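You operate a simulated robot arm through the tools that you are given. There is no shell and no other tool. Be economical: measure what you need, move in short steps, check, and stop when the job is done.

The job below is to be done with a simulated two-armed robot. You get a single attempt, and the scene is never put back.

JOB
Pass the flex tube to your other hand, fit it in the stand and push out two marks.
Fine: then pull the slide out and set the pot on the white tile.

Only the result counts: the job must be done as asked and must still hold three seconds after the hand-in. Knocking over, shifting, dropping, spilling or breaking anything else fails it.

ROBOT AND FRAMES
Two 7-joint arms with two-finger parallel grippers on one trunk, on a base that drives. Base frame: it is fixed to the floor where the robot stands at the start and does not move with it; the origin is under the middle of the robot, x ahead of it, y to its left, z up; the surface under the hand at the start is at about z = 800. Lengths are in mm, angles in degrees, forces in N, time in s.
The left shoulder is at the start at [70, 134, 1301], the right one opposite. With the tool pointing down near the work surface each hand reaches from about 100 to 600 mm from the robot's upright axis, wherever it stands, measured 20 degrees to its own side. Places, roughly: fork of the blue stand [600, 200, 900]; steel slide [600, 200, 800]; white tile [600, -600, 800]. Payload 1.57 kg a hand.
The tool frame of a hand sits at the grasp point between the pads (the TCP): z along the fingers, y along the line on which they close. The tips reach 30 mm beyond it. Largest opening 80 mm; finger width 17, thickness 12; the body of the gripper, 40 by 82 mm, starts 80 mm behind the TCP.
Orientation is that of the tool frame in the base frame, as a unit quaternion [x, y, z, w]. With the fingers straight down and closing along the base's y, the tool's x points along the base's -x, its y along +y and its z along -z.

CONTROLS
- The arms move only by the tool apply_moves. It takes "left_deltas", "right_deltas" or both (then of equal length, played together; a hand with none holds still); each is one flat list of numbers, 7 for each row, row after row: the shift along the base's x, y, z in cm, then the turn, a rotation vector about the base's x, y, z in degrees, then the opening, from 0 (shut) to 1 (fully open). In form: [tx, ty, tz, rx, ry, rz, grip, tx, ty, tz, rx, ry, rz, grip, ...]. A call has 1 to 8 rows; each row shifts and turns the commanded pose from where the row before left it. Rows are played at 5 a second. More than 50 mm and 8.6 degrees between two rows, or a gripper value outside its range, and nothing of the call is played. Where a pose cannot be reached the arm comes as near as it can. A force on the tool above 40 N (or 10 N above the force at the start of the call, whichever is more), or a blocked arm, ends the call early, and 0.2 s more pass. The fingers move at their own pace (about 153 mm/s each) and stop on an object; they squeeze with about 31 N. The grip force told is the motor's: it shows also when the fingers shut on nothing. Time passes only in rows, and 0.2 s behind the last, so rows that do not move let the fingers close. It gives the time, the measured TCP pose, the force on the tool (base axes), the opening and the grip force at its end, in the units of the frame above (readings bear some noise), with the torque about the TCP (base axes, N m) and any sound that the robot's microphone picked up.
- Cameras (640 x 400 px; columns grow to the right, rows downward): "scene" is now at [120.4, 31.2, 1508.7]; the picture's right is [0.40, -0.92, -0.00], its down [-0.70, -0.31, -0.64] and it looks along [0.59, 0.26, -0.77] (base axes); focal length 214 px, centre (320, 200). "left" rides on the left gripper at [72, 7, -122] in its tool frame; the picture's right is [-0.09, 1.00, 0.00], its down [-0.84, -0.08, -0.54] and it looks along [-0.54, -0.05, 0.84] (tool axes); focal length 238 px, centre (320, 200). "right" rides on the right gripper at [72, -7, -122] in its tool frame; the picture's right is [0.09, 1.00, 0.00], its down [-0.84, 0.08, -0.54] and it looks along [-0.54, 0.05, 0.84] (tool axes); focal length 238 px, centre (320, 200). There is no depth. A picture from a camera that has moved, and an enlarged one, comes with that camera's place and axes in the base frame and with its lens.
- snapshot(camera): a new picture of that camera. The clock stands still meanwhile.
- raise_lower(by): slides the trunk up (or, below 0, down) by that many mm; the arms and the scene camera ride with it, the base frame stays. It gives what a move gives, with no picture.
- drive_base(legs): drives the robot by 1 to 6 legs, each [ahead, left, turn to the left] in mm, mm and degrees, along the robot's own axes; the way and the turn of a leg run together, so that a leg with both is an arc; at most 1500 mm and 180 degrees a leg. The arms and the cameras ride along, it lands a little off, and it stops where it bumps. It gives what a move gives.
- pan_tilt(pan, tilt): turns the head with the scene camera to pan (to the left, within 86 degrees either way) and tilt (down, from -29 to 69), counted from straight ahead of the robot. It gives what a move gives.
- zoom(camera, box): a new picture of the part [left, top, right, bottom] of that camera's present view, enlarged. The clock stands still meanwhile.
- job_done(): hands the job in; it is judged then, once.

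Work in short steps. Places have to be worked out from the pictures, the camera data and where the tool is seen: move nearer, look again, correct. Check each grasp and each placing, and mend what went wrong. You have 120 turns and 108 pictures in all, those below and enlarged ones among them. Open the grippers and draw the arms clear of the work before you hand the job in, unless the task says otherwise; then end with one line.

The tools are called after ">>>" as a command line: name --argument value ..., lists and objects as JSON in quotes. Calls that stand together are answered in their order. apply_moves: Moves the arms, as the interface text tells. Its arguments: {"type":"object","properties":{"left_deltas":{"type":"array"},"right_deltas":{"type":"array"}},"required":[]} The other tools are called the same way: raise_lower (by) slides the trunk up or down; drive_base (legs) drives the base; pan_tilt (pan, tilt) turns the head that bears the scene camera; snapshot (camera) takes a picture; zoom (camera, box) takes an enlarged picture of a part of a camera's view; job_done () hands the job in.

At the start:

```text
clock: 0.0
left_tool_pos: [346.7, 284.3, 1346.0]
left_tool_rot: [0.0, 1.0, 0.0, -0.001]
left_force: [-0.1, -0.9, 0.1]
left_moment: [0.01, -0.04, 0.0]
left_opening: 80.0
left_grip_force: 0.1
right_tool_pos: [379.4, -87.7, 1242.5]
right_tool_rot: [0.001, 1.0, 0.0, -0.001]
right_force: [-0.7, 0.1, -0.3]
right_moment: [-0.01, -0.01, 0.02]
right_opening: 80.0
right_grip_force: 0.0
trunk travel left (down, up): [-875.0, 65.0]
robot x, y, heading: [1.9, 1.7, 0.0]
head pan, tilt: [23.5, 49.9]
```

scene: 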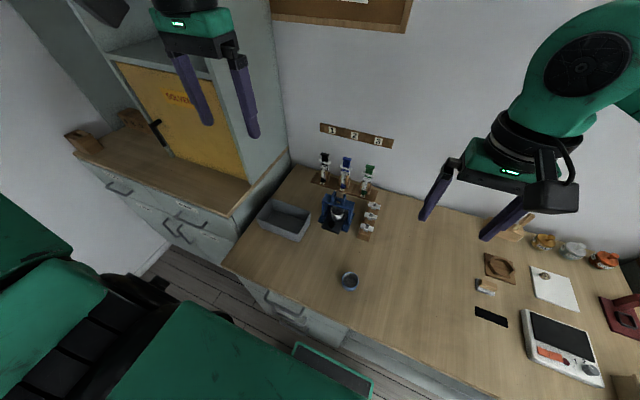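
right: 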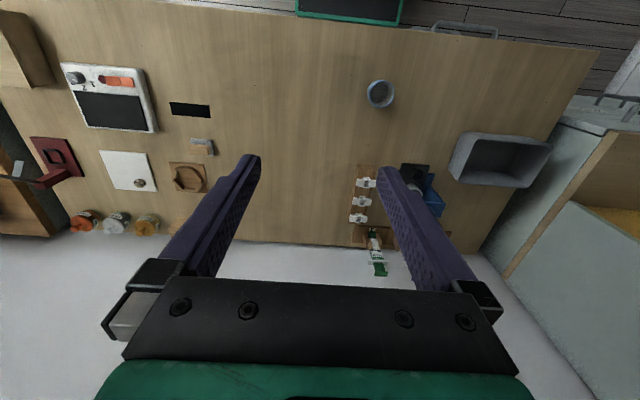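
left: 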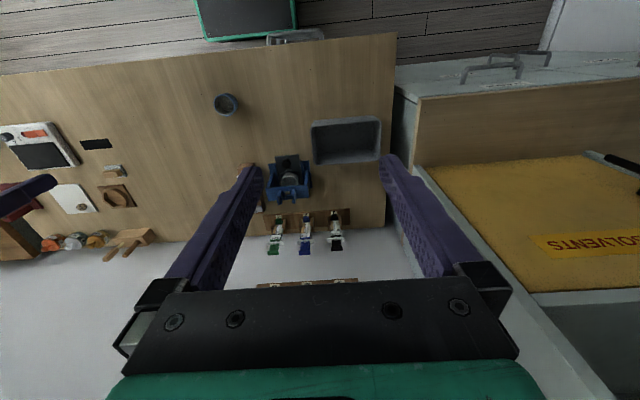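

I start by enlarging the area around the stand and tubes, and the tile area.

>>> zoom --camera "scene" --box '[240, 110, 420, 300]'

>>> zoom --camera "scene" --box '[450, 200, 640, 390]'

>>> zoom --camera "left" --box '[200, 80, 400, 290]'

```text
2.11 times, centred on (330, 205) of scene
camera zoom: at [120.4, 31.2, 1508.7], right [0.4, -0.92, 0.0], down [-0.7, -0.31, -0.64], along [0.59, 0.26, -0.77], focal length 452 px, centre (299, 190)
```

zoom: 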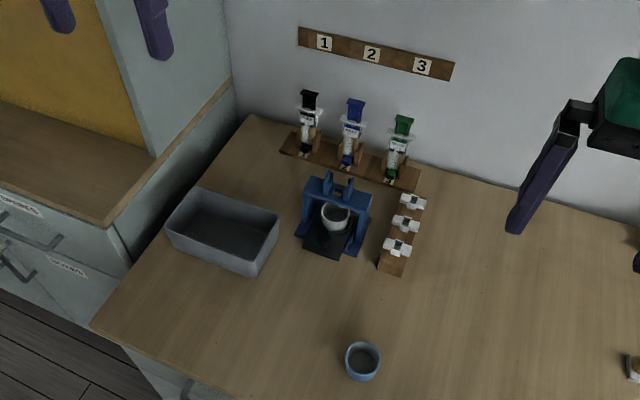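

```text
2.11 times, centred on (545, 295) of scene
camera zoom: at [120.4, 31.2, 1508.7], right [0.4, -0.92, 0.0], down [-0.7, -0.31, -0.64], along [0.59, 0.26, -0.77], focal length 452 px, centre (-154, 0)
```

zoom: 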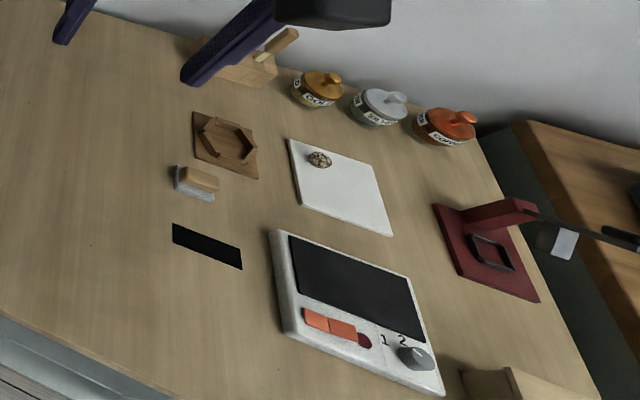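

```text
1.90 times, centred on (300, 185) of left
camera zoom: at [274.2, 290.5, 1465.8], right [0.09, 1.0, 0.0], down [0.84, -0.08, 0.54], along [0.54, -0.05, -0.84], focal length 454 px, centre (358, 229)
```

zoom: 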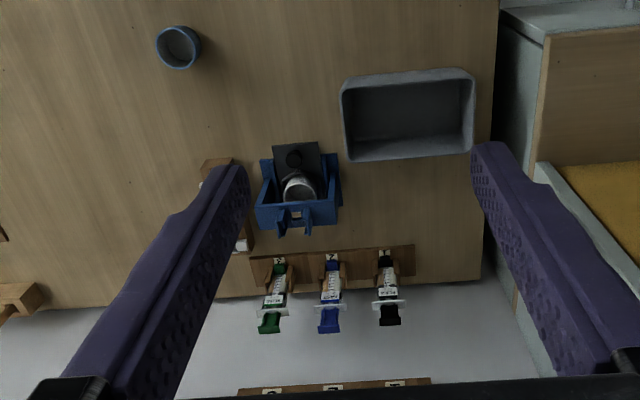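

I can't read the tube labels yet. I'll bring the left hand's camera nearer to the tubes, and tilt the head down to see the bench edge and the room for driving in.

>>> apply_moves --left_deltas '[3, -2, -5, 0, 0, 0, 1, 3, -2, -4, 0, 0, 0, 1, 3, -2, -4, 0, 0, 0, 1, 3, -2, -4, 0, 0, 0, 1, 1, -1, -5, 0, 0, 0, 1, 0, 0, -5, 0, 0, 0, 1]'

>>> pan_tilt --pan 0 --tilt 69

>>> snapshot --camera "scene"

>>> snapshot --camera "left"

```text
refused: row 1 steps farther than a row can; nothing moved
```

```text
clock: 0.9
left_tool_pos: [346.9, 285.2, 1344.8]
left_tool_rot: [-0.001, 1.0, -0.001, 0.0]
left_force: [-0.4, -0.9, 0.7]
left_moment: [0.02, 0.04, 0.03]
left_opening: 80.1
left_grip_force: 0.1
right_tool_pos: [379.3, -87.9, 1242.3]
right_tool_rot: [0.001, 1.0, 0.0, 0.0]
right_force: [-0.4, 0.2, -0.4]
right_moment: [-0.03, 0.04, -0.01]
right_opening: 80.0
right_grip_force: 0.2
trunk travel left (down, up): [-875.0, 65.0]
robot x, y, heading: [0.8, 3.8, -0.0]
head pan, tilt: [0.0, 68.8]
```

```text
101 pictures are left
camera scene: at [105.6, 0.6, 1486.6], right [0.0, -1.0, 0.0], down [-0.93, 0.0, -0.36], along [0.36, 0.0, -0.93], focal length 214 px, centre (320, 200)
```

scene: 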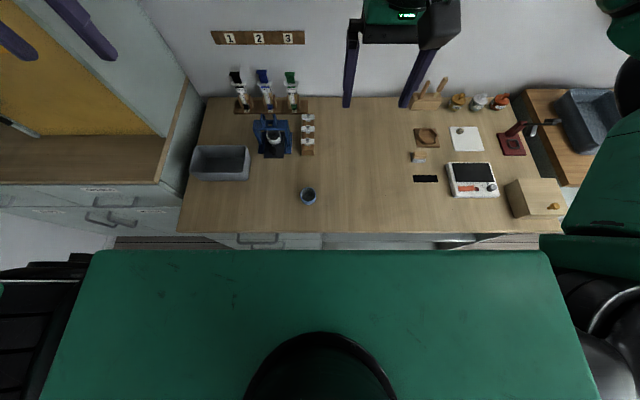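

```text
100 pictures are left
camera left: at [274.1, 290.6, 1465.8], right [0.09, 1.0, 0.0], down [0.84, -0.08, 0.54], along [0.54, -0.05, -0.84], focal length 238 px, centre (320, 200)
```

left: 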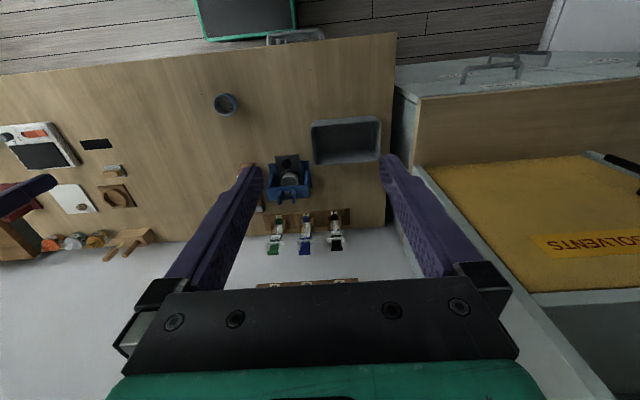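

The first row was over 50 mm. The bench edge is at about x=264, with the rack at x≈765 and the tubes near y≈287/197/104. I retry with smaller rows, taking the left hand lower and nearer to read the labels.

>>> apply_moves --left_deltas '[2, -2, -4, 0, 0, 0, 1, 2, -2, -4, 0, 0, 0, 1, 2, -2, -4, 0, 0, 0, 1, 2, -1, -4, 0, 0, 0, 1, 1, -1, -4, 0, 0, 0, 1, 0, 0, -4, 0, 0, 0, 1, 0, 0, 0, 0, 0, 0, 1]'

>>> zoom --camera "left" --box '[220, 60, 420, 300]'

>>> zoom --camera "scene" --box '[215, 60, 335, 180]'

```text
clock: 2.5
left_tool_pos: [435.9, 204.7, 1102.0]
left_tool_rot: [-0.001, 1.0, 0.001, 0.0]
left_force: [1.5, -0.5, 0.0]
left_moment: [-0.01, 0.02, 0.01]
left_opening: 80.2
left_grip_force: 0.0
right_tool_pos: [379.0, -87.8, 1241.9]
right_tool_rot: [0.0, 1.0, 0.001, 0.0]
right_force: [0.6, -0.7, 0.5]
right_moment: [0.0, 0.01, -0.04]
right_opening: 80.0
right_grip_force: 0.0
trunk travel left (down, up): [-875.0, 65.0]
robot x, y, heading: [2.9, -2.1, 0.1]
head pan, tilt: [0.0, 68.8]
```

```text
1.67 times, centred on (320, 180) of left
camera zoom: at [363.5, 210.9, 1224.1], right [0.09, 1.0, 0.0], down [0.84, -0.08, 0.54], along [0.54, -0.05, -0.84], focal length 397 px, centre (320, 233)
```

zoom: 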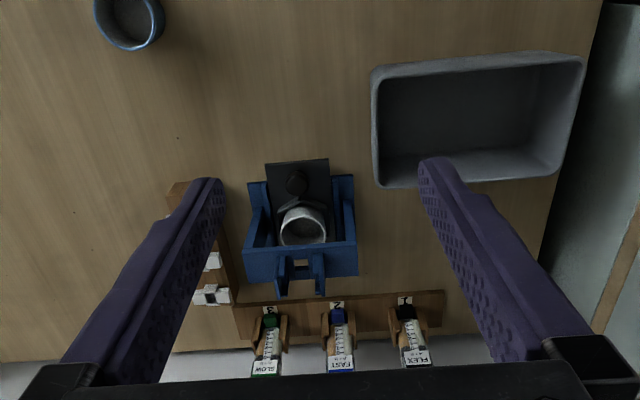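

```text
3.33 times, centred on (275, 120) of scene
camera zoom: at [105.2, 0.7, 1486.6], right [0.0, -1.0, 0.0], down [-0.93, 0.0, -0.36], along [0.36, 0.0, -0.93], focal length 715 px, centre (470, 467)
```

zoom: 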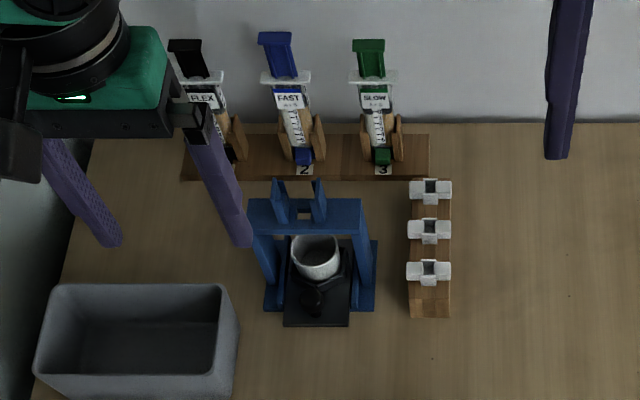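

Labels read: 1 = FLEX (black), 2 = FAST, 3 = SLOW. I'll tilt the left hand 45° so its camera looks level at the rack, stand and fork.

>>> apply_moves --left_deltas '[0, 0.5, -1, 0, -7.5, 0, 1, 0, 0.5, -1, 0, -7.5, 0, 1, 0, 0.5, -1, 0, -7.5, 0, 1, 0, 0, -1, 0, -7.5, 0, 1, 0, 0, -1, 0, -7.5, 0, 1, 0, 0, -1, 0, -7.5, 0, 1, 0, 0, 0, 0, 0, 0, 1]'

>>> snapshot --camera "left"

```text
clock: 4.1
left_tool_pos: [438.3, 219.0, 1045.2]
left_tool_rot: [-0.002, 0.924, 0.0, 0.383]
left_force: [-0.3, -0.3, -0.1]
left_moment: [0.02, 0.01, 0.0]
left_opening: 80.1
left_grip_force: 0.0
right_tool_pos: [379.4, -89.6, 1241.3]
right_tool_rot: [0.001, 1.0, 0.0, -0.001]
right_force: [0.3, -0.5, -0.4]
right_moment: [0.02, 0.0, -0.01]
right_opening: 80.3
right_grip_force: 0.0
trunk travel left (down, up): [-875.0, 65.0]
robot x, y, heading: [-0.1, -3.3, -0.0]
head pan, tilt: [0.0, 68.8]
```

```text
97 pictures are left
camera left: at [299.0, 225.3, 1079.2], right [0.06, 1.0, 0.06], down [0.21, -0.07, 0.98], along [0.98, -0.05, -0.21], focal length 238 px, centre (320, 200)
```

left: 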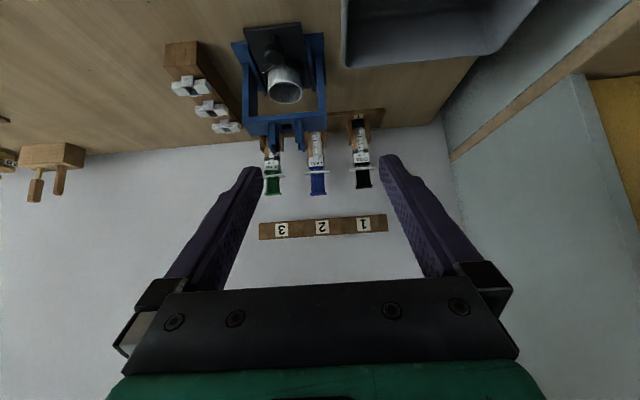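

The view is upside down but level with the work. I enlarge the stand, tubes and white parts.

>>> zoom --camera "left" --box '[220, 10, 400, 210]'

>>> zoom --camera "left" --box '[150, 20, 330, 150]'

```text
2.00 times, centred on (310, 110) of left
camera zoom: at [299.0, 225.3, 1079.2], right [0.06, 1.0, 0.06], down [0.21, -0.07, 0.98], along [0.98, -0.05, -0.21], focal length 477 px, centre (340, 380)
```

zoom: 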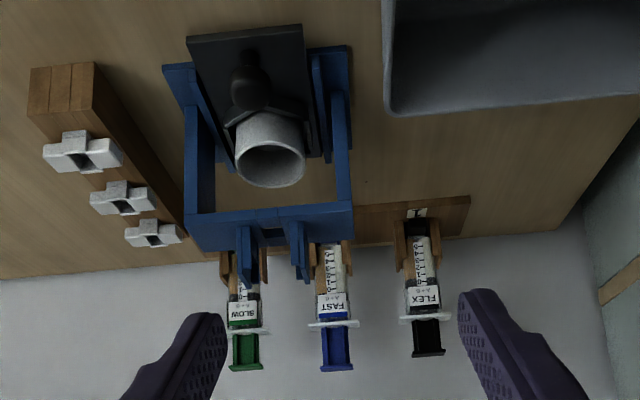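

```text
3.08 times, centred on (240, 85) of left
camera zoom: at [299.0, 225.3, 1079.2], right [0.06, 1.0, 0.06], down [0.21, -0.07, 0.98], along [0.98, -0.05, -0.21], focal length 733 px, centre (566, 554)
```

zoom: 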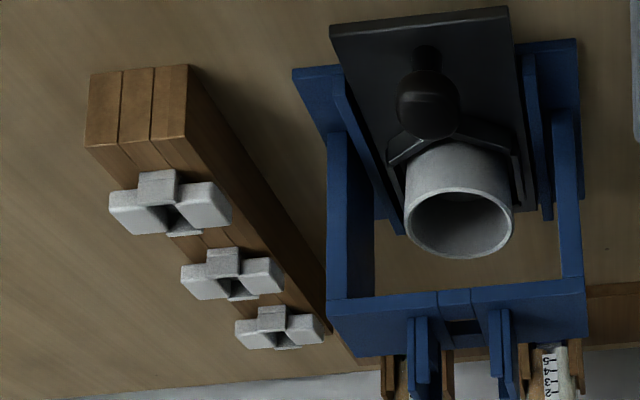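

The stand is a small gantry with two upright slats above a beam with a hole; the tubes stand vertically between similar slats. I'll raise the left hand, then lower the trunk and drive a little ahead and to the left for a better reach.

>>> apply_moves --left_deltas '[0, 0, 5, 0, 0, 0, 1, 0, 0, 5, 0, 0, 0, 1, 0, 0, 5, 0, 0, 0, 1, -2, 0, 4, 0, 0, 0, 1, 0, 0, 0, 0, 0, 0, 1]'

>>> drive_base --legs '[[25, 130, 0]]'

>>> raise_lower --by -200

>>> snapshot --camera "left"

```text
clock: 5.3
left_tool_pos: [473.0, 234.0, 1209.1]
left_tool_rot: [0.001, 0.924, -0.001, 0.383]
left_force: [0.0, -0.2, 0.7]
left_moment: [0.01, -0.01, -0.02]
left_opening: 80.1
left_grip_force: 0.0
left hand out of reach, approached as far as the arm can: row 2, 3, 4
right_tool_pos: [380.3, -90.2, 1242.0]
right_tool_rot: [0.001, 1.0, 0.0, 0.0]
right_force: [-1.1, -0.7, 0.0]
right_moment: [-0.01, -0.01, -0.03]
right_opening: 79.9
right_grip_force: 0.0
trunk travel left (down, up): [-875.0, 65.0]
robot x, y, heading: [0.2, 2.8, 0.3]
head pan, tilt: [0.0, 68.8]
```

```text
clock: 6.6
left_tool_pos: [498.4, 361.6, 1210.0]
left_tool_rot: [0.001, 0.924, 0.0, 0.383]
left_force: [0.1, -0.6, 0.4]
left_moment: [0.02, -0.02, -0.01]
left_opening: 80.0
left_grip_force: 0.1
right_tool_pos: [403.9, 37.6, 1241.5]
right_tool_rot: [0.001, 1.0, 0.002, 0.001]
right_force: [-0.3, -0.6, -0.6]
right_moment: [0.02, 0.03, 0.01]
right_opening: 80.0
right_grip_force: 0.1
trunk travel left (down, up): [-875.0, 65.0]
robot x, y, heading: [23.1, 130.4, 0.2]
head pan, tilt: [0.0, 68.8]
```

```text
clock: 8.7
left_tool_pos: [498.3, 364.4, 1009.0]
left_tool_rot: [0.0, 0.924, -0.001, 0.383]
left_force: [0.0, -0.1, -0.3]
left_moment: [0.02, 0.02, -0.03]
left_opening: 79.9
left_grip_force: 0.1
right_tool_pos: [404.7, 41.1, 1042.7]
right_tool_rot: [0.001, 1.0, 0.001, 0.0]
right_force: [-0.6, 0.2, 0.6]
right_moment: [0.0, 0.01, 0.02]
right_opening: 80.1
right_grip_force: 0.0
trunk travel left (down, up): [-675.0, 265.0]
robot x, y, heading: [23.5, 127.5, 0.1]
head pan, tilt: [0.0, 68.8]
```

```text
94 pictures are left
camera left: at [360.5, 371.1, 1042.9], right [0.07, 1.0, 0.06], down [0.21, -0.08, 0.98], along [0.98, -0.05, -0.21], focal length 238 px, centre (320, 200)
```

left: 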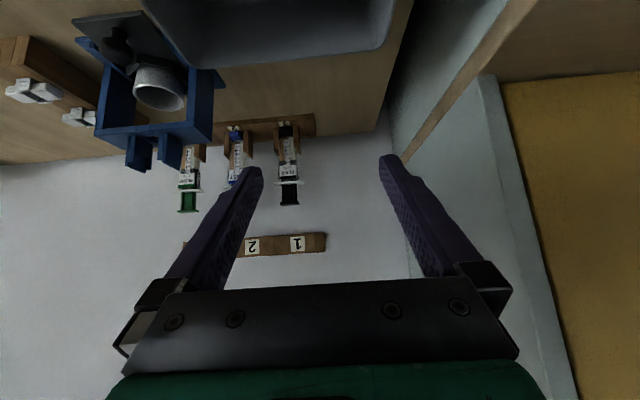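

I now use the lowered head camera for a second viewpoint, and move the left hand right and forward toward tube 1.

>>> apply_moves --left_deltas '[2, -3, -2, 0, 0, 0, 1, 2, -3, -2, 0, 0, 0, 1, 2, -2, -2, 0, 0, 0, 1, 1, 0, -1, 0, 0, 0, 1, 0, 0, 0, 0, 0, 0, 1]'

>>> pan_tilt --pan 8 --tilt 40

>>> zoom --camera "left" --box '[140, 20, 400, 230]'

>>> snapshot --camera "scene"

```text
clock: 9.9
left_tool_pos: [568.1, 283.7, 939.7]
left_tool_rot: [0.001, 0.923, -0.001, 0.384]
left_force: [0.4, 0.4, 0.2]
left_moment: [0.0, 0.02, 0.02]
left_opening: 80.1
left_grip_force: 0.0
right_tool_pos: [404.5, 40.7, 1042.4]
right_tool_rot: [0.001, 1.0, 0.001, 0.0]
right_force: [0.5, -0.1, -0.3]
right_moment: [-0.04, 0.02, -0.01]
right_opening: 80.0
right_grip_force: 0.1
trunk travel left (down, up): [-675.0, 265.0]
robot x, y, heading: [27.8, 127.4, 0.1]
head pan, tilt: [0.0, 68.8]
```

```text
clock: 10.9
left_tool_pos: [567.8, 284.4, 938.7]
left_tool_rot: [-0.001, 0.924, 0.0, 0.383]
left_force: [-0.3, 0.8, -0.1]
left_moment: [-0.03, 0.0, 0.02]
left_opening: 79.8
left_grip_force: 0.0
right_tool_pos: [404.8, 40.6, 1042.8]
right_tool_rot: [0.001, 1.0, 0.0, -0.001]
right_force: [0.2, -0.4, 0.6]
right_moment: [0.02, -0.04, 0.0]
right_opening: 80.2
right_grip_force: 0.0
trunk travel left (down, up): [-675.0, 265.0]
robot x, y, heading: [27.9, 131.5, 0.1]
head pan, tilt: [8.0, 40.0]
```

```text
1.90 times, centred on (270, 125) of left
camera zoom: at [430.1, 290.8, 973.0], right [0.07, 1.0, 0.06], down [0.21, -0.08, 0.98], along [0.98, -0.05, -0.21], focal length 454 px, centre (415, 343)
```

zoom: 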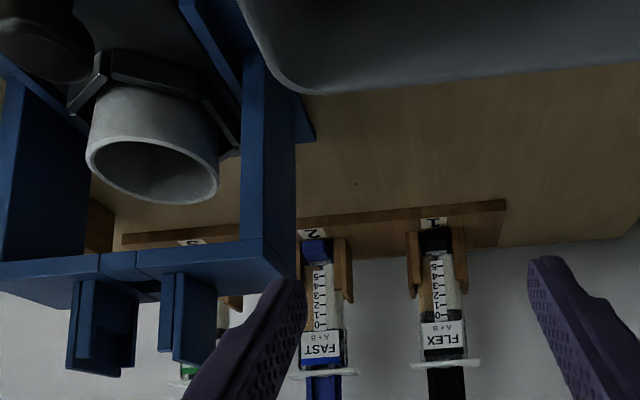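

```text
92 pictures are left
camera scene: at [158.9, 141.6, 1322.6], right [0.14, -0.99, 0.0], down [-0.64, -0.09, -0.77], along [0.76, 0.11, -0.64], focal length 214 px, centre (320, 200)
```

scene: 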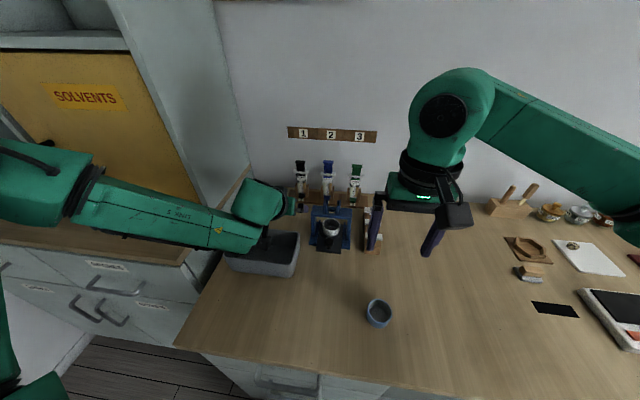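

Tube 1 appears to be at x≈776, y≈295, with its flange at z≈917 and plunger top at z≈956. The scale runs 0–5 and FLEX stands near 0. Next I look at the stand's fork with the right hand's camera, tilted 45°.

>>> apply_moves --right_deltas '[1, 1.3, 0, 0, -7.5, 0, 1, 1.5, 1.3, 0, 0, -7.5, 0, 1, 1.5, 1.3, 0, 0, -7.5, 0, 1, 1.5, 1.3, -1, 0, -7.5, 0, 1, 1.5, 1.3, -1, 0, -7.5, 0, 1, 1.5, 1.3, -1, 0, -7.5, 0, 1, 0, 0, 0, 0, 0, 0, 1]'

>>> snapshot --camera "right"

>>> zoom --camera "left" --box '[280, 100, 350, 230]'

```text
clock: 12.5
left_tool_pos: [567.7, 284.4, 939.2]
left_tool_rot: [0.001, 0.924, -0.001, 0.383]
left_force: [-0.2, -0.7, 0.2]
left_moment: [-0.05, 0.01, 0.0]
left_opening: 80.0
left_grip_force: 0.2
right_tool_pos: [488.3, 118.5, 1011.8]
right_tool_rot: [0.001, 0.924, 0.0, 0.383]
right_force: [0.0, -0.3, 0.0]
right_moment: [-0.02, 0.0, -0.01]
right_opening: 80.0
right_grip_force: 0.1
trunk travel left (down, up): [-675.0, 265.0]
robot x, y, heading: [27.1, 125.5, 0.1]
head pan, tilt: [8.0, 40.0]
```

```text
91 pictures are left
camera right: at [352.1, 112.3, 1047.5], right [-0.07, 1.0, -0.06], down [0.21, 0.07, 0.98], along [0.98, 0.05, -0.21], focal length 238 px, centre (320, 200)
```

right: 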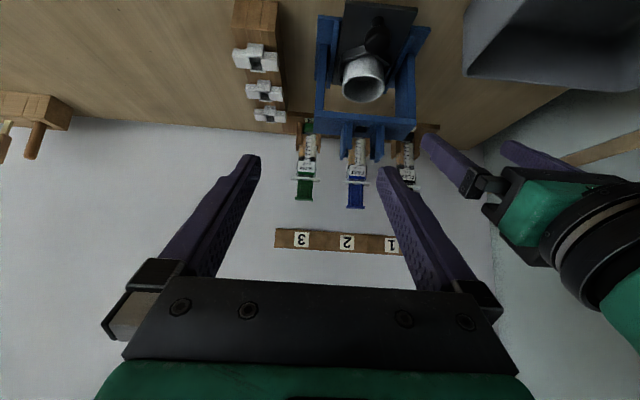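

```text
3.08 times, centred on (315, 165) of left
camera zoom: at [430.0, 290.6, 973.1], right [0.07, 1.0, 0.06], down [0.21, -0.08, 0.98], along [0.98, -0.05, -0.21], focal length 733 px, centre (335, 308)
```

zoom: 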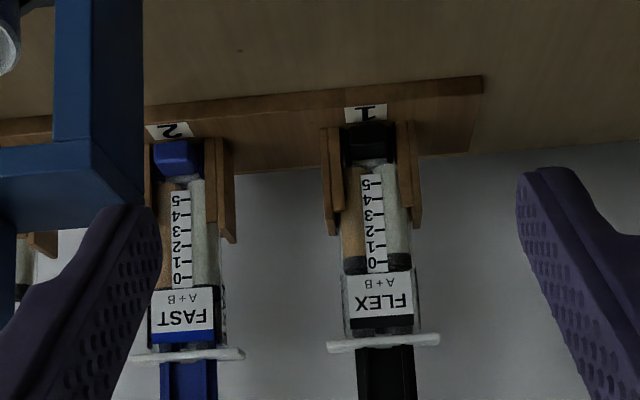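

The piston front is at 0 and marks are ≈7.6 mm apart, so two marks is about 15 mm of plunger travel. I turn the left hand to about 70° from vertical and approach tube 1 with the fingers partly open.

>>> apply_moves --left_deltas '[2, 0.5, -0.5, 0, -8.3, 0, 0.75, 2, 0.5, -1, 0, -8.3, 0, 0.75, 2, 0, -1, 0, -8.3, 0, 0.75, 2, 0, -1.5, 0, 0, 0, 0.75, 2, 0, -1, 0, 0, 0, 0.75, 0, 0, 0, 0, 0, 0, 0.75]'

>>> snapshot --camera "left"

>>> snapshot --camera "scene"

```text
clock: 13.9
left_tool_pos: [658.6, 303.4, 899.9]
left_tool_rot: [-0.001, 0.82, 0.0, 0.573]
left_force: [-0.3, 0.0, -0.4]
left_moment: [-0.01, -0.02, 0.0]
left_opening: 59.7
left_grip_force: 0.0
left hand out of reach, approached as far as the arm can: row 5
right_tool_pos: [489.1, 118.3, 1012.2]
right_tool_rot: [0.001, 0.924, 0.001, 0.382]
right_force: [0.8, 0.7, 0.0]
right_moment: [0.0, 0.0, -0.02]
right_opening: 79.9
right_grip_force: 0.1
trunk travel left (down, up): [-675.0, 265.0]
robot x, y, heading: [24.5, 127.7, -0.2]
head pan, tilt: [8.0, 40.0]
```

```text
89 pictures are left
camera left: at [518.4, 309.5, 873.2], right [0.03, 1.0, 0.09], down [-0.22, -0.08, 0.97], along [0.97, -0.05, 0.22], focal length 238 px, centre (320, 200)
```

left: 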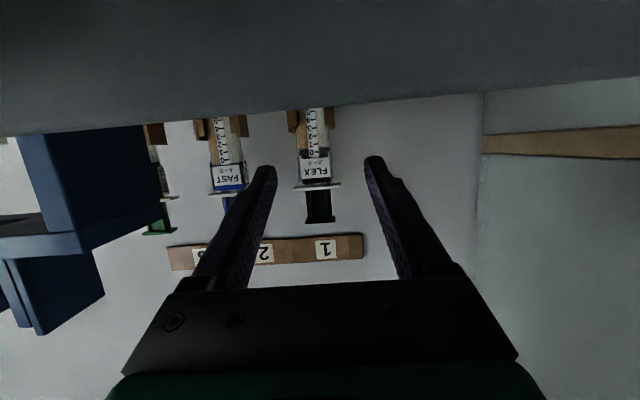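

```text
88 pictures are left
camera scene: at [159.0, 141.2, 1322.7], right [0.14, -0.99, 0.0], down [-0.64, -0.09, -0.77], along [0.76, 0.11, -0.64], focal length 214 px, centre (320, 200)
```

scene: 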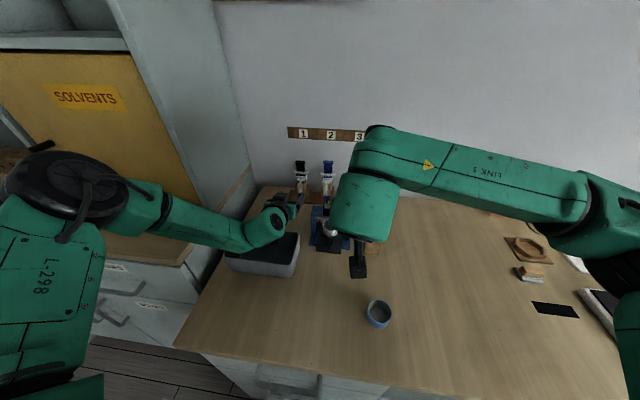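

The arm ran out of reach at x≈659. I pull both hands back and up, then lower the trunk so the shoulder is nearer tube height, and retry.

>>> apply_moves --left_deltas '[-3, 0, 3, 0, 0, 0, 0.75, -3, 0, 3.5, 0, 0, 0, 0.75, -2, 0, 4, 0, 0, 0, 0.75, 0, 0, 4, 0, 0, 0, 0.75, 0, 0, 0, 0, 0, 0, 0.75]' --right_deltas '[-3, -2, 3, 0, 0, 0, 1, -3, -2, 3, 0, 0, 0, 1, -3, -2, 3, 0, 0, 0, 1, -2, -2, 3, 0, 0, 0, 1, 0, 0, 0, 0, 0, 0, 1]'

```text
clock: 15.1
left_tool_pos: [578.5, 303.5, 1044.3]
left_tool_rot: [0.002, 0.82, -0.002, 0.572]
left_force: [1.2, 0.7, -0.7]
left_moment: [-0.03, -0.03, -0.05]
left_opening: 59.9
left_grip_force: 0.1
right_tool_pos: [381.0, 38.8, 1132.0]
right_tool_rot: [0.001, 0.925, 0.0, 0.381]
right_force: [0.1, 0.2, -0.5]
right_moment: [0.05, -0.01, -0.01]
right_opening: 80.0
right_grip_force: 0.1
trunk travel left (down, up): [-675.0, 265.0]
robot x, y, heading: [25.5, 131.6, 0.1]
head pan, tilt: [8.0, 40.0]
```

Both hands are clear; lowering the trunk 130 mm and then testing forward reach at this side.

>>> raise_lower --by -130

>>> apply_moves --left_deltas '[4, 0, -0.5, 0, 0, 0, 0.75, 4, 0, -0.5, 0, 0, 0, 0.75, 3, 0, -0.5, 0, 0, 0, 0.75, 0, 0, 0, 0, 0, 0, 0.75]'

>>> snapshot --camera "left"

```text
clock: 16.6
left_tool_pos: [578.3, 302.3, 914.6]
left_tool_rot: [0.0, 0.82, -0.001, 0.573]
left_force: [1.2, 0.6, 0.2]
left_moment: [0.02, 0.01, -0.02]
left_opening: 59.6
left_grip_force: 0.1
right_tool_pos: [379.7, 38.0, 1002.9]
right_tool_rot: [0.001, 0.924, 0.001, 0.383]
right_force: [0.0, 0.0, 0.2]
right_moment: [0.01, -0.01, 0.02]
right_opening: 79.9
right_grip_force: 0.0
trunk travel left (down, up): [-545.0, 395.0]
robot x, y, heading: [20.7, 131.8, -0.1]
head pan, tilt: [8.0, 40.0]
```

```text
clock: 17.6
left_tool_pos: [681.4, 302.0, 903.4]
left_tool_rot: [0.0, 0.818, -0.001, 0.575]
left_force: [-29.0, 4.9, 3.4]
left_moment: [0.19, 1.45, -0.1]
left_opening: 59.8
left_grip_force: 0.1
right_tool_pos: [373.1, 39.3, 1004.2]
right_tool_rot: [0.001, 0.923, 0.0, 0.385]
right_force: [0.0, -0.2, -0.4]
right_moment: [-0.01, 0.02, -0.02]
right_opening: 79.7
right_grip_force: 0.1
trunk travel left (down, up): [-545.0, 395.0]
robot x, y, heading: [26.0, 126.8, 0.1]
head pan, tilt: [8.0, 40.0]
```

```text
87 pictures are left
camera left: at [541.9, 309.6, 876.3], right [0.03, 1.0, 0.08], down [-0.23, -0.07, 0.97], along [0.97, -0.05, 0.22], focal length 238 px, centre (320, 200)
```

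left: 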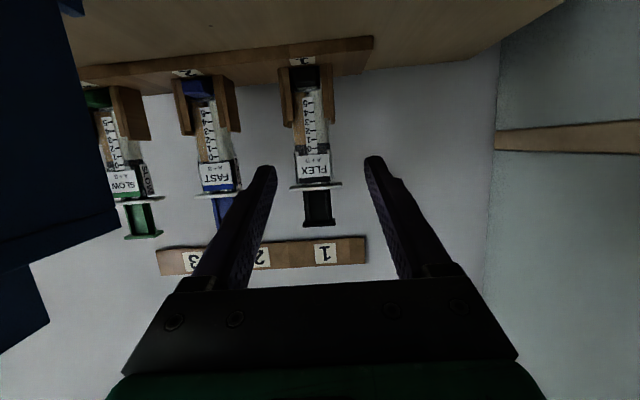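

A −29 N push showed up: something touched, maybe the grey bin. I look with the scene camera before moving.

>>> snapshot --camera "scene"

>>> zoom --camera "scene" --box '[200, 130, 400, 290]'

```text
86 pictures are left
camera scene: at [151.1, 142.5, 1193.6], right [0.14, -0.99, 0.0], down [-0.63, -0.09, -0.77], along [0.76, 0.11, -0.64], focal length 214 px, centre (320, 200)
```

scene: 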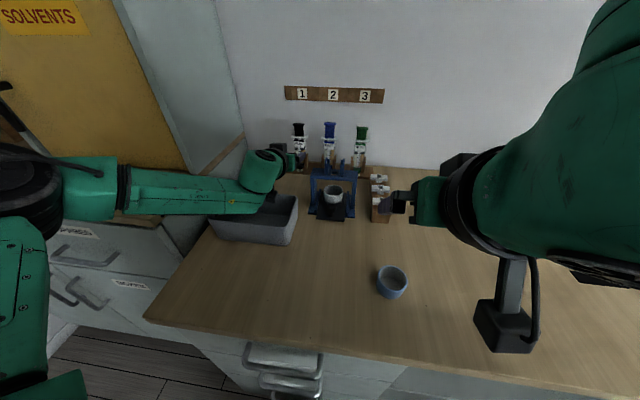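

```text
2.50 times, centred on (300, 210) of scene
camera zoom: at [151.1, 142.5, 1193.6], right [0.14, -0.99, 0.0], down [-0.63, -0.09, -0.77], along [0.76, 0.11, -0.64], focal length 536 px, centre (370, 175)
```

zoom: 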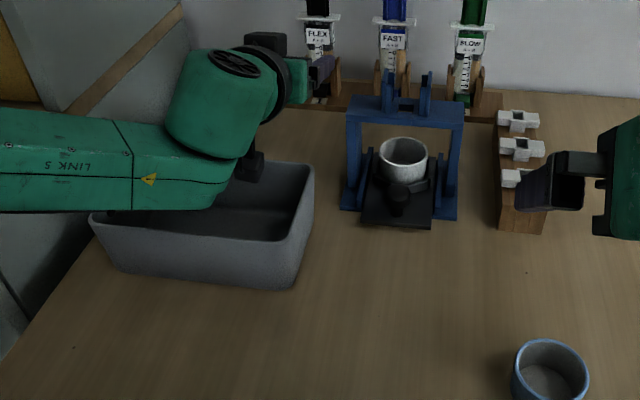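

The camera housing under my wrist was pressing on the inside of the bin's back rim; the bin appears unmoved (rim corner still ≈[545,255]). I relieve the push, lift clear, and withdraw.

>>> apply_moves --left_deltas '[-1.2, 0, 0, 0, 0, 0, 0.75, -0.3, 0, 1.5, 0, 0, 0, 0.75, 0, 0, 4, 0, 0, 0, 0.75, 0, 0, 4, 0, 0, 0, 0.75, 0, 0, 3, 0, 0, 0, 0.75, 0, 0, 0, 0, 0, 0, 0.75]'

>>> zoom --camera "scene" --box '[200, 130, 400, 290]'

```text
clock: 19.0
left_tool_pos: [673.4, 303.6, 1025.2]
left_tool_rot: [0.0, 0.819, -0.001, 0.573]
left_force: [-0.5, 0.7, 1.1]
left_moment: [0.04, 0.0, 0.02]
left_opening: 60.0
left_grip_force: 0.0
right_tool_pos: [378.9, 37.0, 1002.9]
right_tool_rot: [0.0, 0.924, 0.001, 0.382]
right_force: [-0.1, 0.7, -0.3]
right_moment: [0.02, 0.0, -0.01]
right_opening: 80.2
right_grip_force: 0.0
trunk travel left (down, up): [-545.0, 395.0]
robot x, y, heading: [25.2, 130.9, 0.1]
head pan, tilt: [8.0, 40.0]
```

```text
2.50 times, centred on (300, 210) of scene
camera zoom: at [159.2, 141.9, 1192.7], right [0.14, -0.99, 0.0], down [-0.64, -0.09, -0.77], along [0.76, 0.11, -0.64], focal length 536 px, centre (370, 175)
```

zoom: 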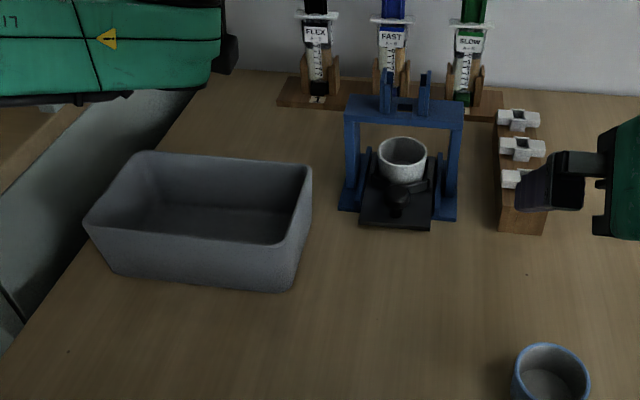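

The bin hasn't shifted. Now I test how far the base can go ahead, with both hands safely above everything.

>>> drive_base --legs '[[40, 0, 0]]'

```text
clock: 20.1
left_tool_pos: [705.6, 304.0, 1023.3]
left_tool_rot: [0.0, 0.821, -0.001, 0.571]
left_force: [-0.6, -0.8, -0.4]
left_moment: [-0.02, 0.01, -0.01]
left_opening: 60.0
left_grip_force: 0.0
right_tool_pos: [412.4, 38.7, 1000.7]
right_tool_rot: [-0.001, 0.925, 0.001, 0.381]
right_force: [0.4, 0.3, -0.1]
right_moment: [-0.02, 0.0, 0.0]
right_opening: 80.0
right_grip_force: 0.0
trunk travel left (down, up): [-545.0, 395.0]
robot x, y, heading: [55.9, 128.3, 0.2]
head pan, tilt: [8.0, 40.0]
stopped in leg 1: the robot was blocked; the commanded pose is now the measured one
```

Blocked at x≈57, so that's as close as it gets. I tilt the left hand back to 50°, open wide, and move above tube 1.

>>> apply_moves --left_deltas '[0.5, 0, 0, 0, 7, 0, 0.9, 0.5, 0, 0, 0, 7, 0, 0.9, 1, -0.4, 0, 0, 6, 0, 0.9, 2, -0.4, 0, 0, 0, 0, 0.9, 0, 0, 0, 0, 0, 0, 0.9]'

>>> snapshot --camera "left"

>>> snapshot --camera "scene"

```text
clock: 21.2
left_tool_pos: [724.1, 300.0, 1023.6]
left_tool_rot: [-0.002, 0.907, 0.0, 0.42]
left_force: [0.5, 1.6, 0.0]
left_moment: [0.02, -0.04, 0.01]
left_opening: 72.0
left_grip_force: 0.1
left hand out of reach, approached as far as the arm can: row 4
right_tool_pos: [411.7, 37.4, 1001.0]
right_tool_rot: [0.0, 0.924, 0.001, 0.382]
right_force: [0.6, -0.3, 0.3]
right_moment: [0.02, -0.01, -0.04]
right_opening: 79.9
right_grip_force: 0.0
trunk travel left (down, up): [-545.0, 395.0]
robot x, y, heading: [58.2, 131.6, -0.3]
head pan, tilt: [8.0, 40.0]
```

```text
83 pictures are left
camera left: at [583.9, 306.5, 1046.3], right [0.06, 1.0, 0.07], down [0.13, -0.08, 0.99], along [0.99, -0.05, -0.13], focal length 238 px, centre (320, 200)
```

left: 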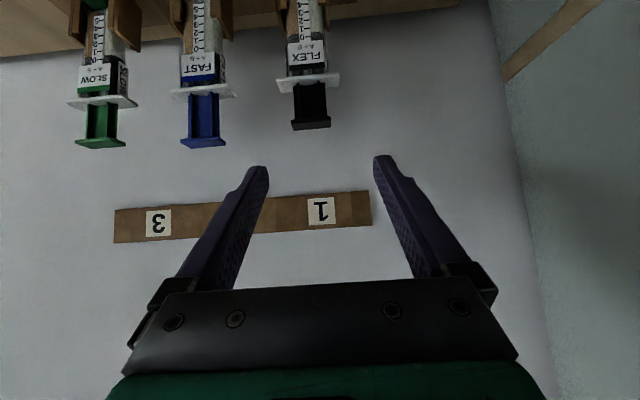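

```text
82 pictures are left
camera scene: at [190.2, 141.5, 1192.7], right [0.14, -0.99, 0.0], down [-0.64, -0.09, -0.77], along [0.76, 0.11, -0.64], focal length 214 px, centre (320, 200)
```

scene: 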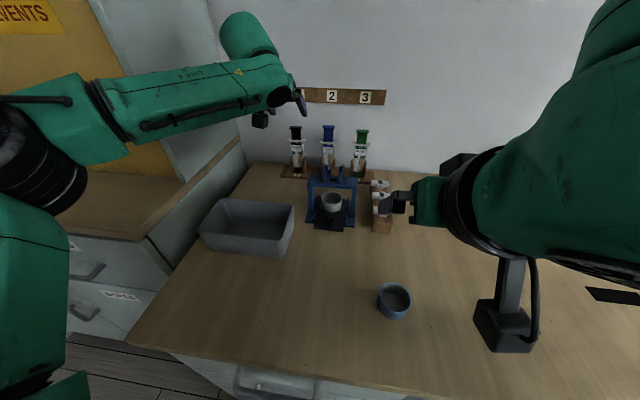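

Tube 1 triangulates to x≈779, y≈293, flange z≈917. I go down in front of it to z≈895 with x≈690, then look.

>>> apply_moves --left_deltas '[-4, 0, -1.5, 0, 0, 0, 0.8, -1, -0.2, -4, 0, 0, 0, 0.8, 0, -0.2, -4, 0, 0, 0, 0.8, 0, -0.2, -3.2, 0, 0, 0, 0.8, 0, 0, 0, 0, 0, 0, 0.8]'

>>> snapshot --camera "left"

>>> snapshot --camera "scene"

```text
clock: 22.4
left_tool_pos: [673.4, 294.8, 895.3]
left_tool_rot: [0.0, 0.907, -0.001, 0.421]
left_force: [-0.1, 0.4, 0.4]
left_moment: [0.01, -0.03, -0.05]
left_opening: 64.1
left_grip_force: 0.0
right_tool_pos: [410.3, 37.9, 1001.9]
right_tool_rot: [0.0, 0.924, 0.002, 0.383]
right_force: [-0.3, 0.1, 0.8]
right_moment: [0.01, 0.0, -0.04]
right_opening: 79.8
right_grip_force: 0.1
trunk travel left (down, up): [-545.0, 395.0]
robot x, y, heading: [56.1, 129.2, 0.0]
head pan, tilt: [8.0, 40.0]
```

```text
81 pictures are left
camera left: at [534.0, 300.7, 919.3], right [0.06, 1.0, 0.07], down [0.13, -0.08, 0.99], along [0.99, -0.05, -0.13], focal length 238 px, centre (320, 200)
```

left: 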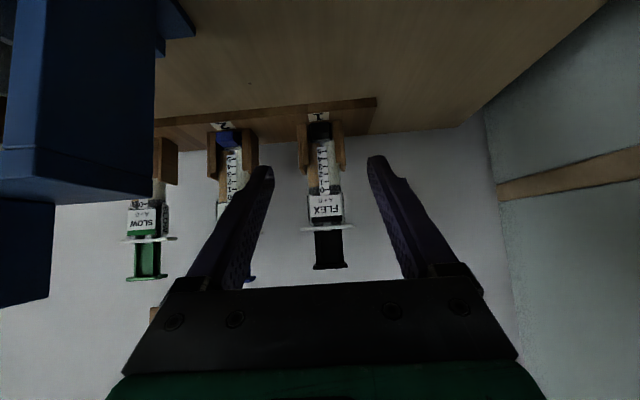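

```text
80 pictures are left
camera scene: at [189.7, 141.3, 1192.7], right [0.14, -0.99, 0.0], down [-0.64, -0.09, -0.77], along [0.76, 0.11, -0.64], focal length 214 px, centre (320, 200)
```

scene: 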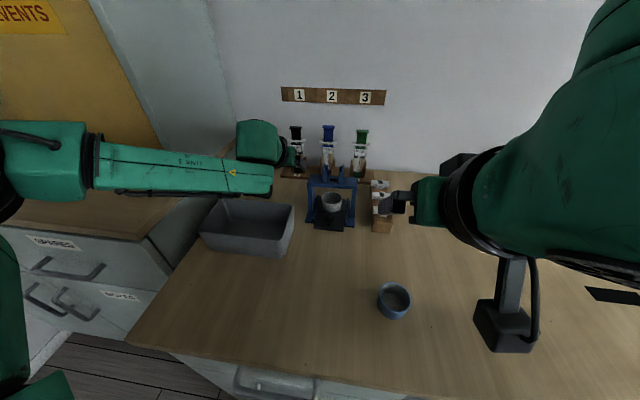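

Fingers are centred on tube 1 and the forearm is clear of the bin. Advancing along x toward the barrel.

>>> apply_moves --left_deltas '[3, 0, 0, 0, 0, 0, 0.8, 3, 0, 0, 0, 0, 0, 0.8, 2, 0, 0, 0, 0, 0, 0.8, 0, 0, 0, 0, 0, 0, 0.8]'

>>> snapshot --camera "left"

>>> zoom --camera "scene" --box '[230, 110, 390, 210]'

```text
clock: 23.4
left_tool_pos: [751.8, 296.0, 896.4]
left_tool_rot: [0.0, 0.906, -0.001, 0.422]
left_force: [1.2, -0.2, -0.2]
left_moment: [-0.02, -0.02, 0.0]
left_opening: 64.0
left_grip_force: 0.1
right_tool_pos: [410.1, 37.0, 1003.2]
right_tool_rot: [-0.001, 0.924, 0.001, 0.381]
right_force: [0.7, 1.0, 0.2]
right_moment: [0.03, 0.02, -0.01]
right_opening: 80.2
right_grip_force: 0.1
trunk travel left (down, up): [-545.0, 395.0]
robot x, y, heading: [56.8, 128.5, 0.4]
head pan, tilt: [8.0, 40.0]
```

```text
79 pictures are left
camera left: at [611.4, 301.7, 919.4], right [0.06, 1.0, 0.07], down [0.12, -0.08, 0.99], along [0.99, -0.05, -0.13], focal length 238 px, centre (320, 200)
```

left: 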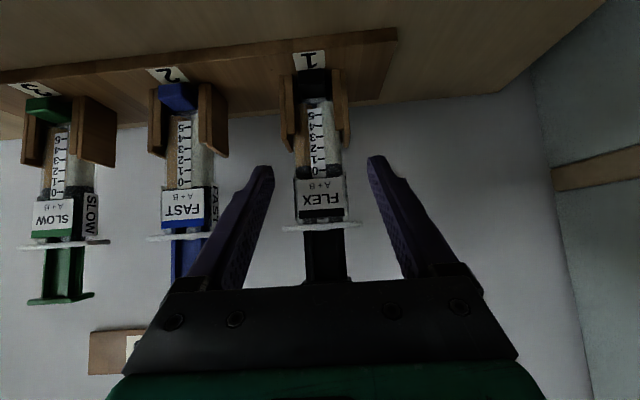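

```text
4.00 times, centred on (310, 160) of scene
camera zoom: at [189.5, 141.4, 1192.8], right [0.14, -0.99, 0.0], down [-0.64, -0.09, -0.77], along [0.76, 0.11, -0.64], focal length 858 px, centre (360, 360)
```

zoom: 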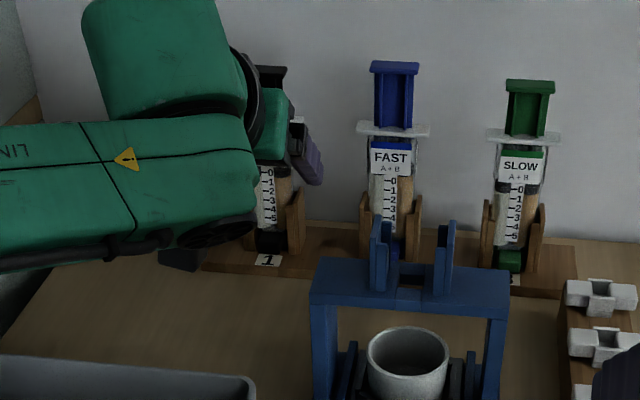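

Clear views now. I advance the last ~20 mm and lower 5 mm so the fingers sit between the flange and rack slats, then check before closing.

>>> apply_moves --left_deltas '[1.0, -0.15, -0.25, 0, 0, 0, 0.8, 1.0, -0.1, -0.25, 0, 0, 0, 0.8, 0, 0, 0, 0, 0, 0, 0.8]'

>>> snapshot --camera "left"

```text
clock: 24.2
left_tool_pos: [755.1, 301.4, 894.2]
left_tool_rot: [0.0, 0.907, -0.002, 0.422]
left_force: [0.2, -0.8, 0.4]
left_moment: [-0.02, 0.01, -0.01]
left_opening: 64.2
left_grip_force: 0.1
left hand out of reach, approached as far as the arm can: row 1, 2
right_tool_pos: [410.6, 37.8, 1001.4]
right_tool_rot: [0.0, 0.924, 0.002, 0.382]
right_force: [-0.1, 0.6, -0.7]
right_moment: [-0.02, 0.02, 0.03]
right_opening: 79.9
right_grip_force: 0.1
trunk travel left (down, up): [-545.0, 395.0]
robot x, y, heading: [59.7, 129.8, 0.1]
head pan, tilt: [8.0, 40.0]
```

```text
77 pictures are left
camera left: at [615.3, 308.4, 915.5], right [0.06, 1.0, 0.07], down [0.12, -0.08, 0.99], along [0.99, -0.05, -0.13], focal length 238 px, centre (320, 200)
```

left: 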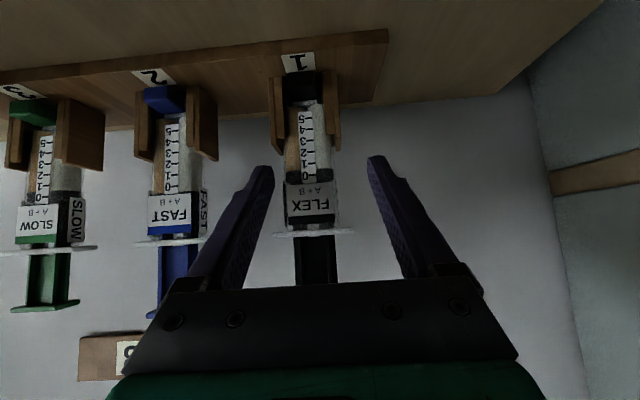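

15–20 mm short of reach. Tilting 8° flatter lowers the wrist toward shoulder height and extends the reach; I back off slightly, tilt, and re-advance.

>>> apply_moves --left_deltas '[-2.0, 0, 0, 0, -4, 0, 0.8, 0, 0, 0, 0, -4.3, 0, 0.8, 1.0, 0, 0, 0, 0, 0, 0.8, 1.0, 0, 0, 0, 0, 0, 0.8, 0, 0, 0, 0, 0, 0, 0.8]'

>>> snapshot --camera "left"

```text
clock: 25.4
left_tool_pos: [755.9, 302.4, 892.2]
left_tool_rot: [-0.001, 0.874, 0.0, 0.486]
left_force: [-0.2, -0.3, 0.9]
left_moment: [-0.01, -0.02, 0.0]
left_opening: 64.2
left_grip_force: 0.0
right_tool_pos: [411.0, 39.5, 1002.0]
right_tool_rot: [-0.001, 0.924, 0.001, 0.383]
right_force: [-0.5, 0.4, -0.1]
right_moment: [0.0, -0.02, 0.01]
right_opening: 79.9
right_grip_force: 0.1
trunk travel left (down, up): [-545.0, 395.0]
robot x, y, heading: [56.2, 129.7, 0.1]
head pan, tilt: [8.0, 40.0]
```

```text
76 pictures are left
camera left: at [613.8, 308.1, 894.7], right [0.05, 1.0, 0.08], down [-0.02, -0.08, 1.0], along [1.0, -0.05, 0.01], focal length 238 px, centre (320, 200)
```

left: 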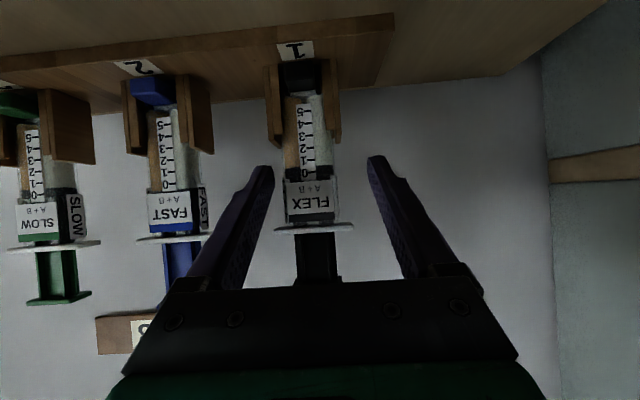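

No reach warning now. I centre on the tube (y −8 mm) and advance 18 mm.

>>> apply_moves --left_deltas '[0, -0.8, 0, 0, 0, 0, 0.8, 0.9, 0, 0, 0, 0, 0, 0.8, 0.9, 0, 0, 0, 0, 0, 0.8, 0, 0, 0, 0, 0, 0, 0.8]'

>>> snapshot --camera "left"

```text
clock: 26.4
left_tool_pos: [766.9, 297.5, 894.5]
left_tool_rot: [-0.001, 0.874, -0.001, 0.487]
left_force: [0.1, 0.2, -0.6]
left_moment: [-0.02, -0.01, -0.02]
left_opening: 63.8
left_grip_force: 0.0
left hand out of reach, approached as far as the arm can: row 3
right_tool_pos: [410.3, 39.1, 1001.3]
right_tool_rot: [-0.001, 0.924, 0.001, 0.382]
right_force: [0.1, -0.9, 0.2]
right_moment: [0.0, 0.02, -0.01]
right_opening: 80.3
right_grip_force: 0.1
trunk travel left (down, up): [-545.0, 395.0]
robot x, y, heading: [54.8, 128.4, 0.3]
head pan, tilt: [8.0, 40.0]
```

```text
75 pictures are left
camera left: at [624.8, 304.1, 896.5], right [0.05, 1.0, 0.08], down [-0.02, -0.08, 1.0], along [1.0, -0.05, 0.02], focal length 238 px, centre (320, 200)
```

left: 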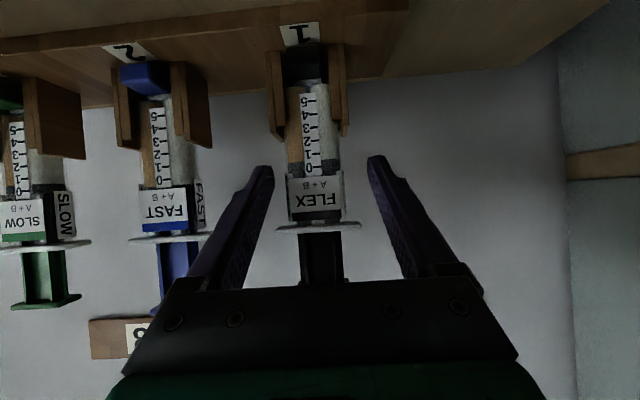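

The tips now reach past the tube's centre line (x≈779), which is enough for a grasp. I shift 4 mm right to centre and close.

>>> apply_moves --left_deltas '[0, -0.4, 0, 0, 0, 0, 0.8, 0, 0, 0, 0, 0, 0, 0.8, 0, 0, 0, 0, 0, 0, 0.45, 0, 0, 0, 0, 0, 0, 0.0, 0, 0, 0, 0, 0, 0, 0.0, 0, 0, 0, 0, 0, 0, 0.0]'

>>> snapshot --camera "left"

```text
clock: 27.9
left_tool_pos: [764.1, 295.9, 895.0]
left_tool_rot: [-0.002, 0.874, 0.0, 0.485]
left_force: [0.5, -0.2, 0.1]
left_moment: [0.07, -0.01, -0.01]
left_opening: 32.5
left_grip_force: 31.0
right_tool_pos: [410.9, 38.0, 1002.6]
right_tool_rot: [-0.001, 0.924, 0.001, 0.382]
right_force: [-0.1, -0.3, 0.7]
right_moment: [0.0, 0.0, 0.02]
right_opening: 80.1
right_grip_force: 0.0
trunk travel left (down, up): [-545.0, 395.0]
robot x, y, heading: [57.1, 128.5, -0.1]
head pan, tilt: [8.0, 40.0]
```

```text
74 pictures are left
camera left: at [623.0, 301.2, 897.3], right [0.05, 1.0, 0.08], down [-0.02, -0.08, 1.0], along [1.0, -0.05, 0.02], focal length 238 px, centre (320, 200)
```

left: 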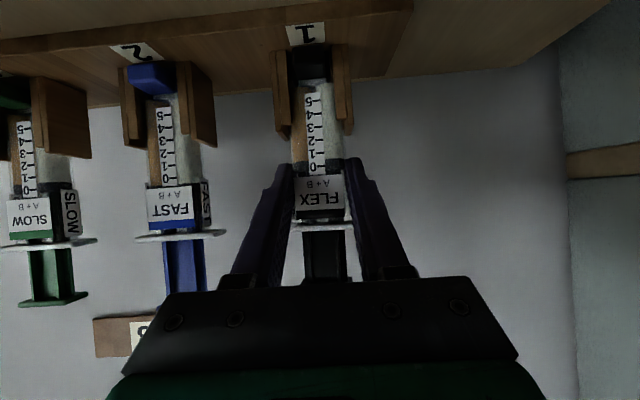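

Gripped at 32.5 mm. I lift straight up a little and watch the force.

>>> apply_moves --left_deltas '[0, 0, 1, 0, 0, 0, 0, 0, 0, 1.5, 0, 0, 0, 0, 0, 0, 1.5, 0, 0, 0, 0, 0, 0, 0, 0, 0, 0, 0]'

>>> snapshot --camera "left"

>>> zoom --camera "scene" --box '[230, 110, 390, 210]'

```text
clock: 28.9
left_tool_pos: [767.2, 294.3, 935.0]
left_tool_rot: [-0.002, 0.874, 0.001, 0.486]
left_force: [0.0, -0.4, -0.7]
left_moment: [0.01, 0.01, -0.01]
left_opening: 32.7
left_grip_force: 31.9
right_tool_pos: [409.6, 40.2, 1002.0]
right_tool_rot: [-0.001, 0.924, 0.001, 0.383]
right_force: [0.3, 0.6, -0.8]
right_moment: [0.01, -0.04, 0.02]
right_opening: 79.9
right_grip_force: 0.1
trunk travel left (down, up): [-545.0, 395.0]
robot x, y, heading: [57.0, 131.0, 0.2]
head pan, tilt: [8.0, 40.0]
```

```text
73 pictures are left
camera left: at [624.9, 300.4, 936.7], right [0.05, 1.0, 0.08], down [-0.02, -0.08, 1.0], along [1.0, -0.05, 0.01], focal length 238 px, centre (320, 200)
```

left: 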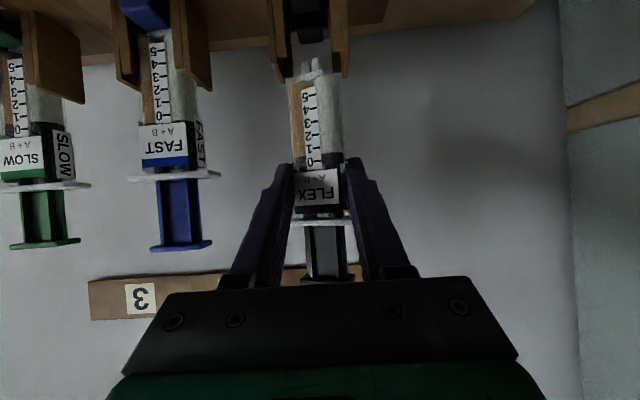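

```text
4.00 times, centred on (310, 160) of scene
camera zoom: at [190.2, 141.6, 1192.7], right [0.14, -0.99, 0.0], down [-0.64, -0.09, -0.77], along [0.76, 0.11, -0.64], focal length 858 px, centre (360, 360)
```

zoom: 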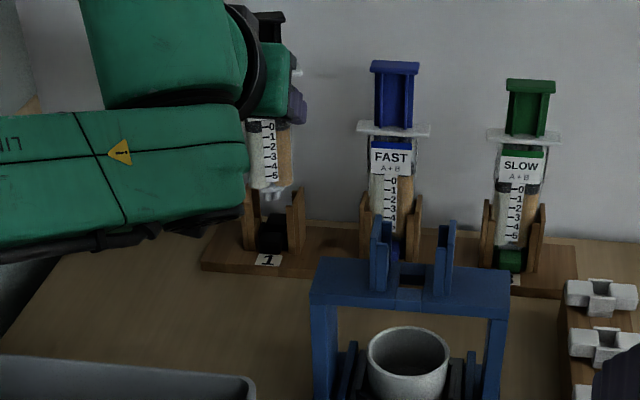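

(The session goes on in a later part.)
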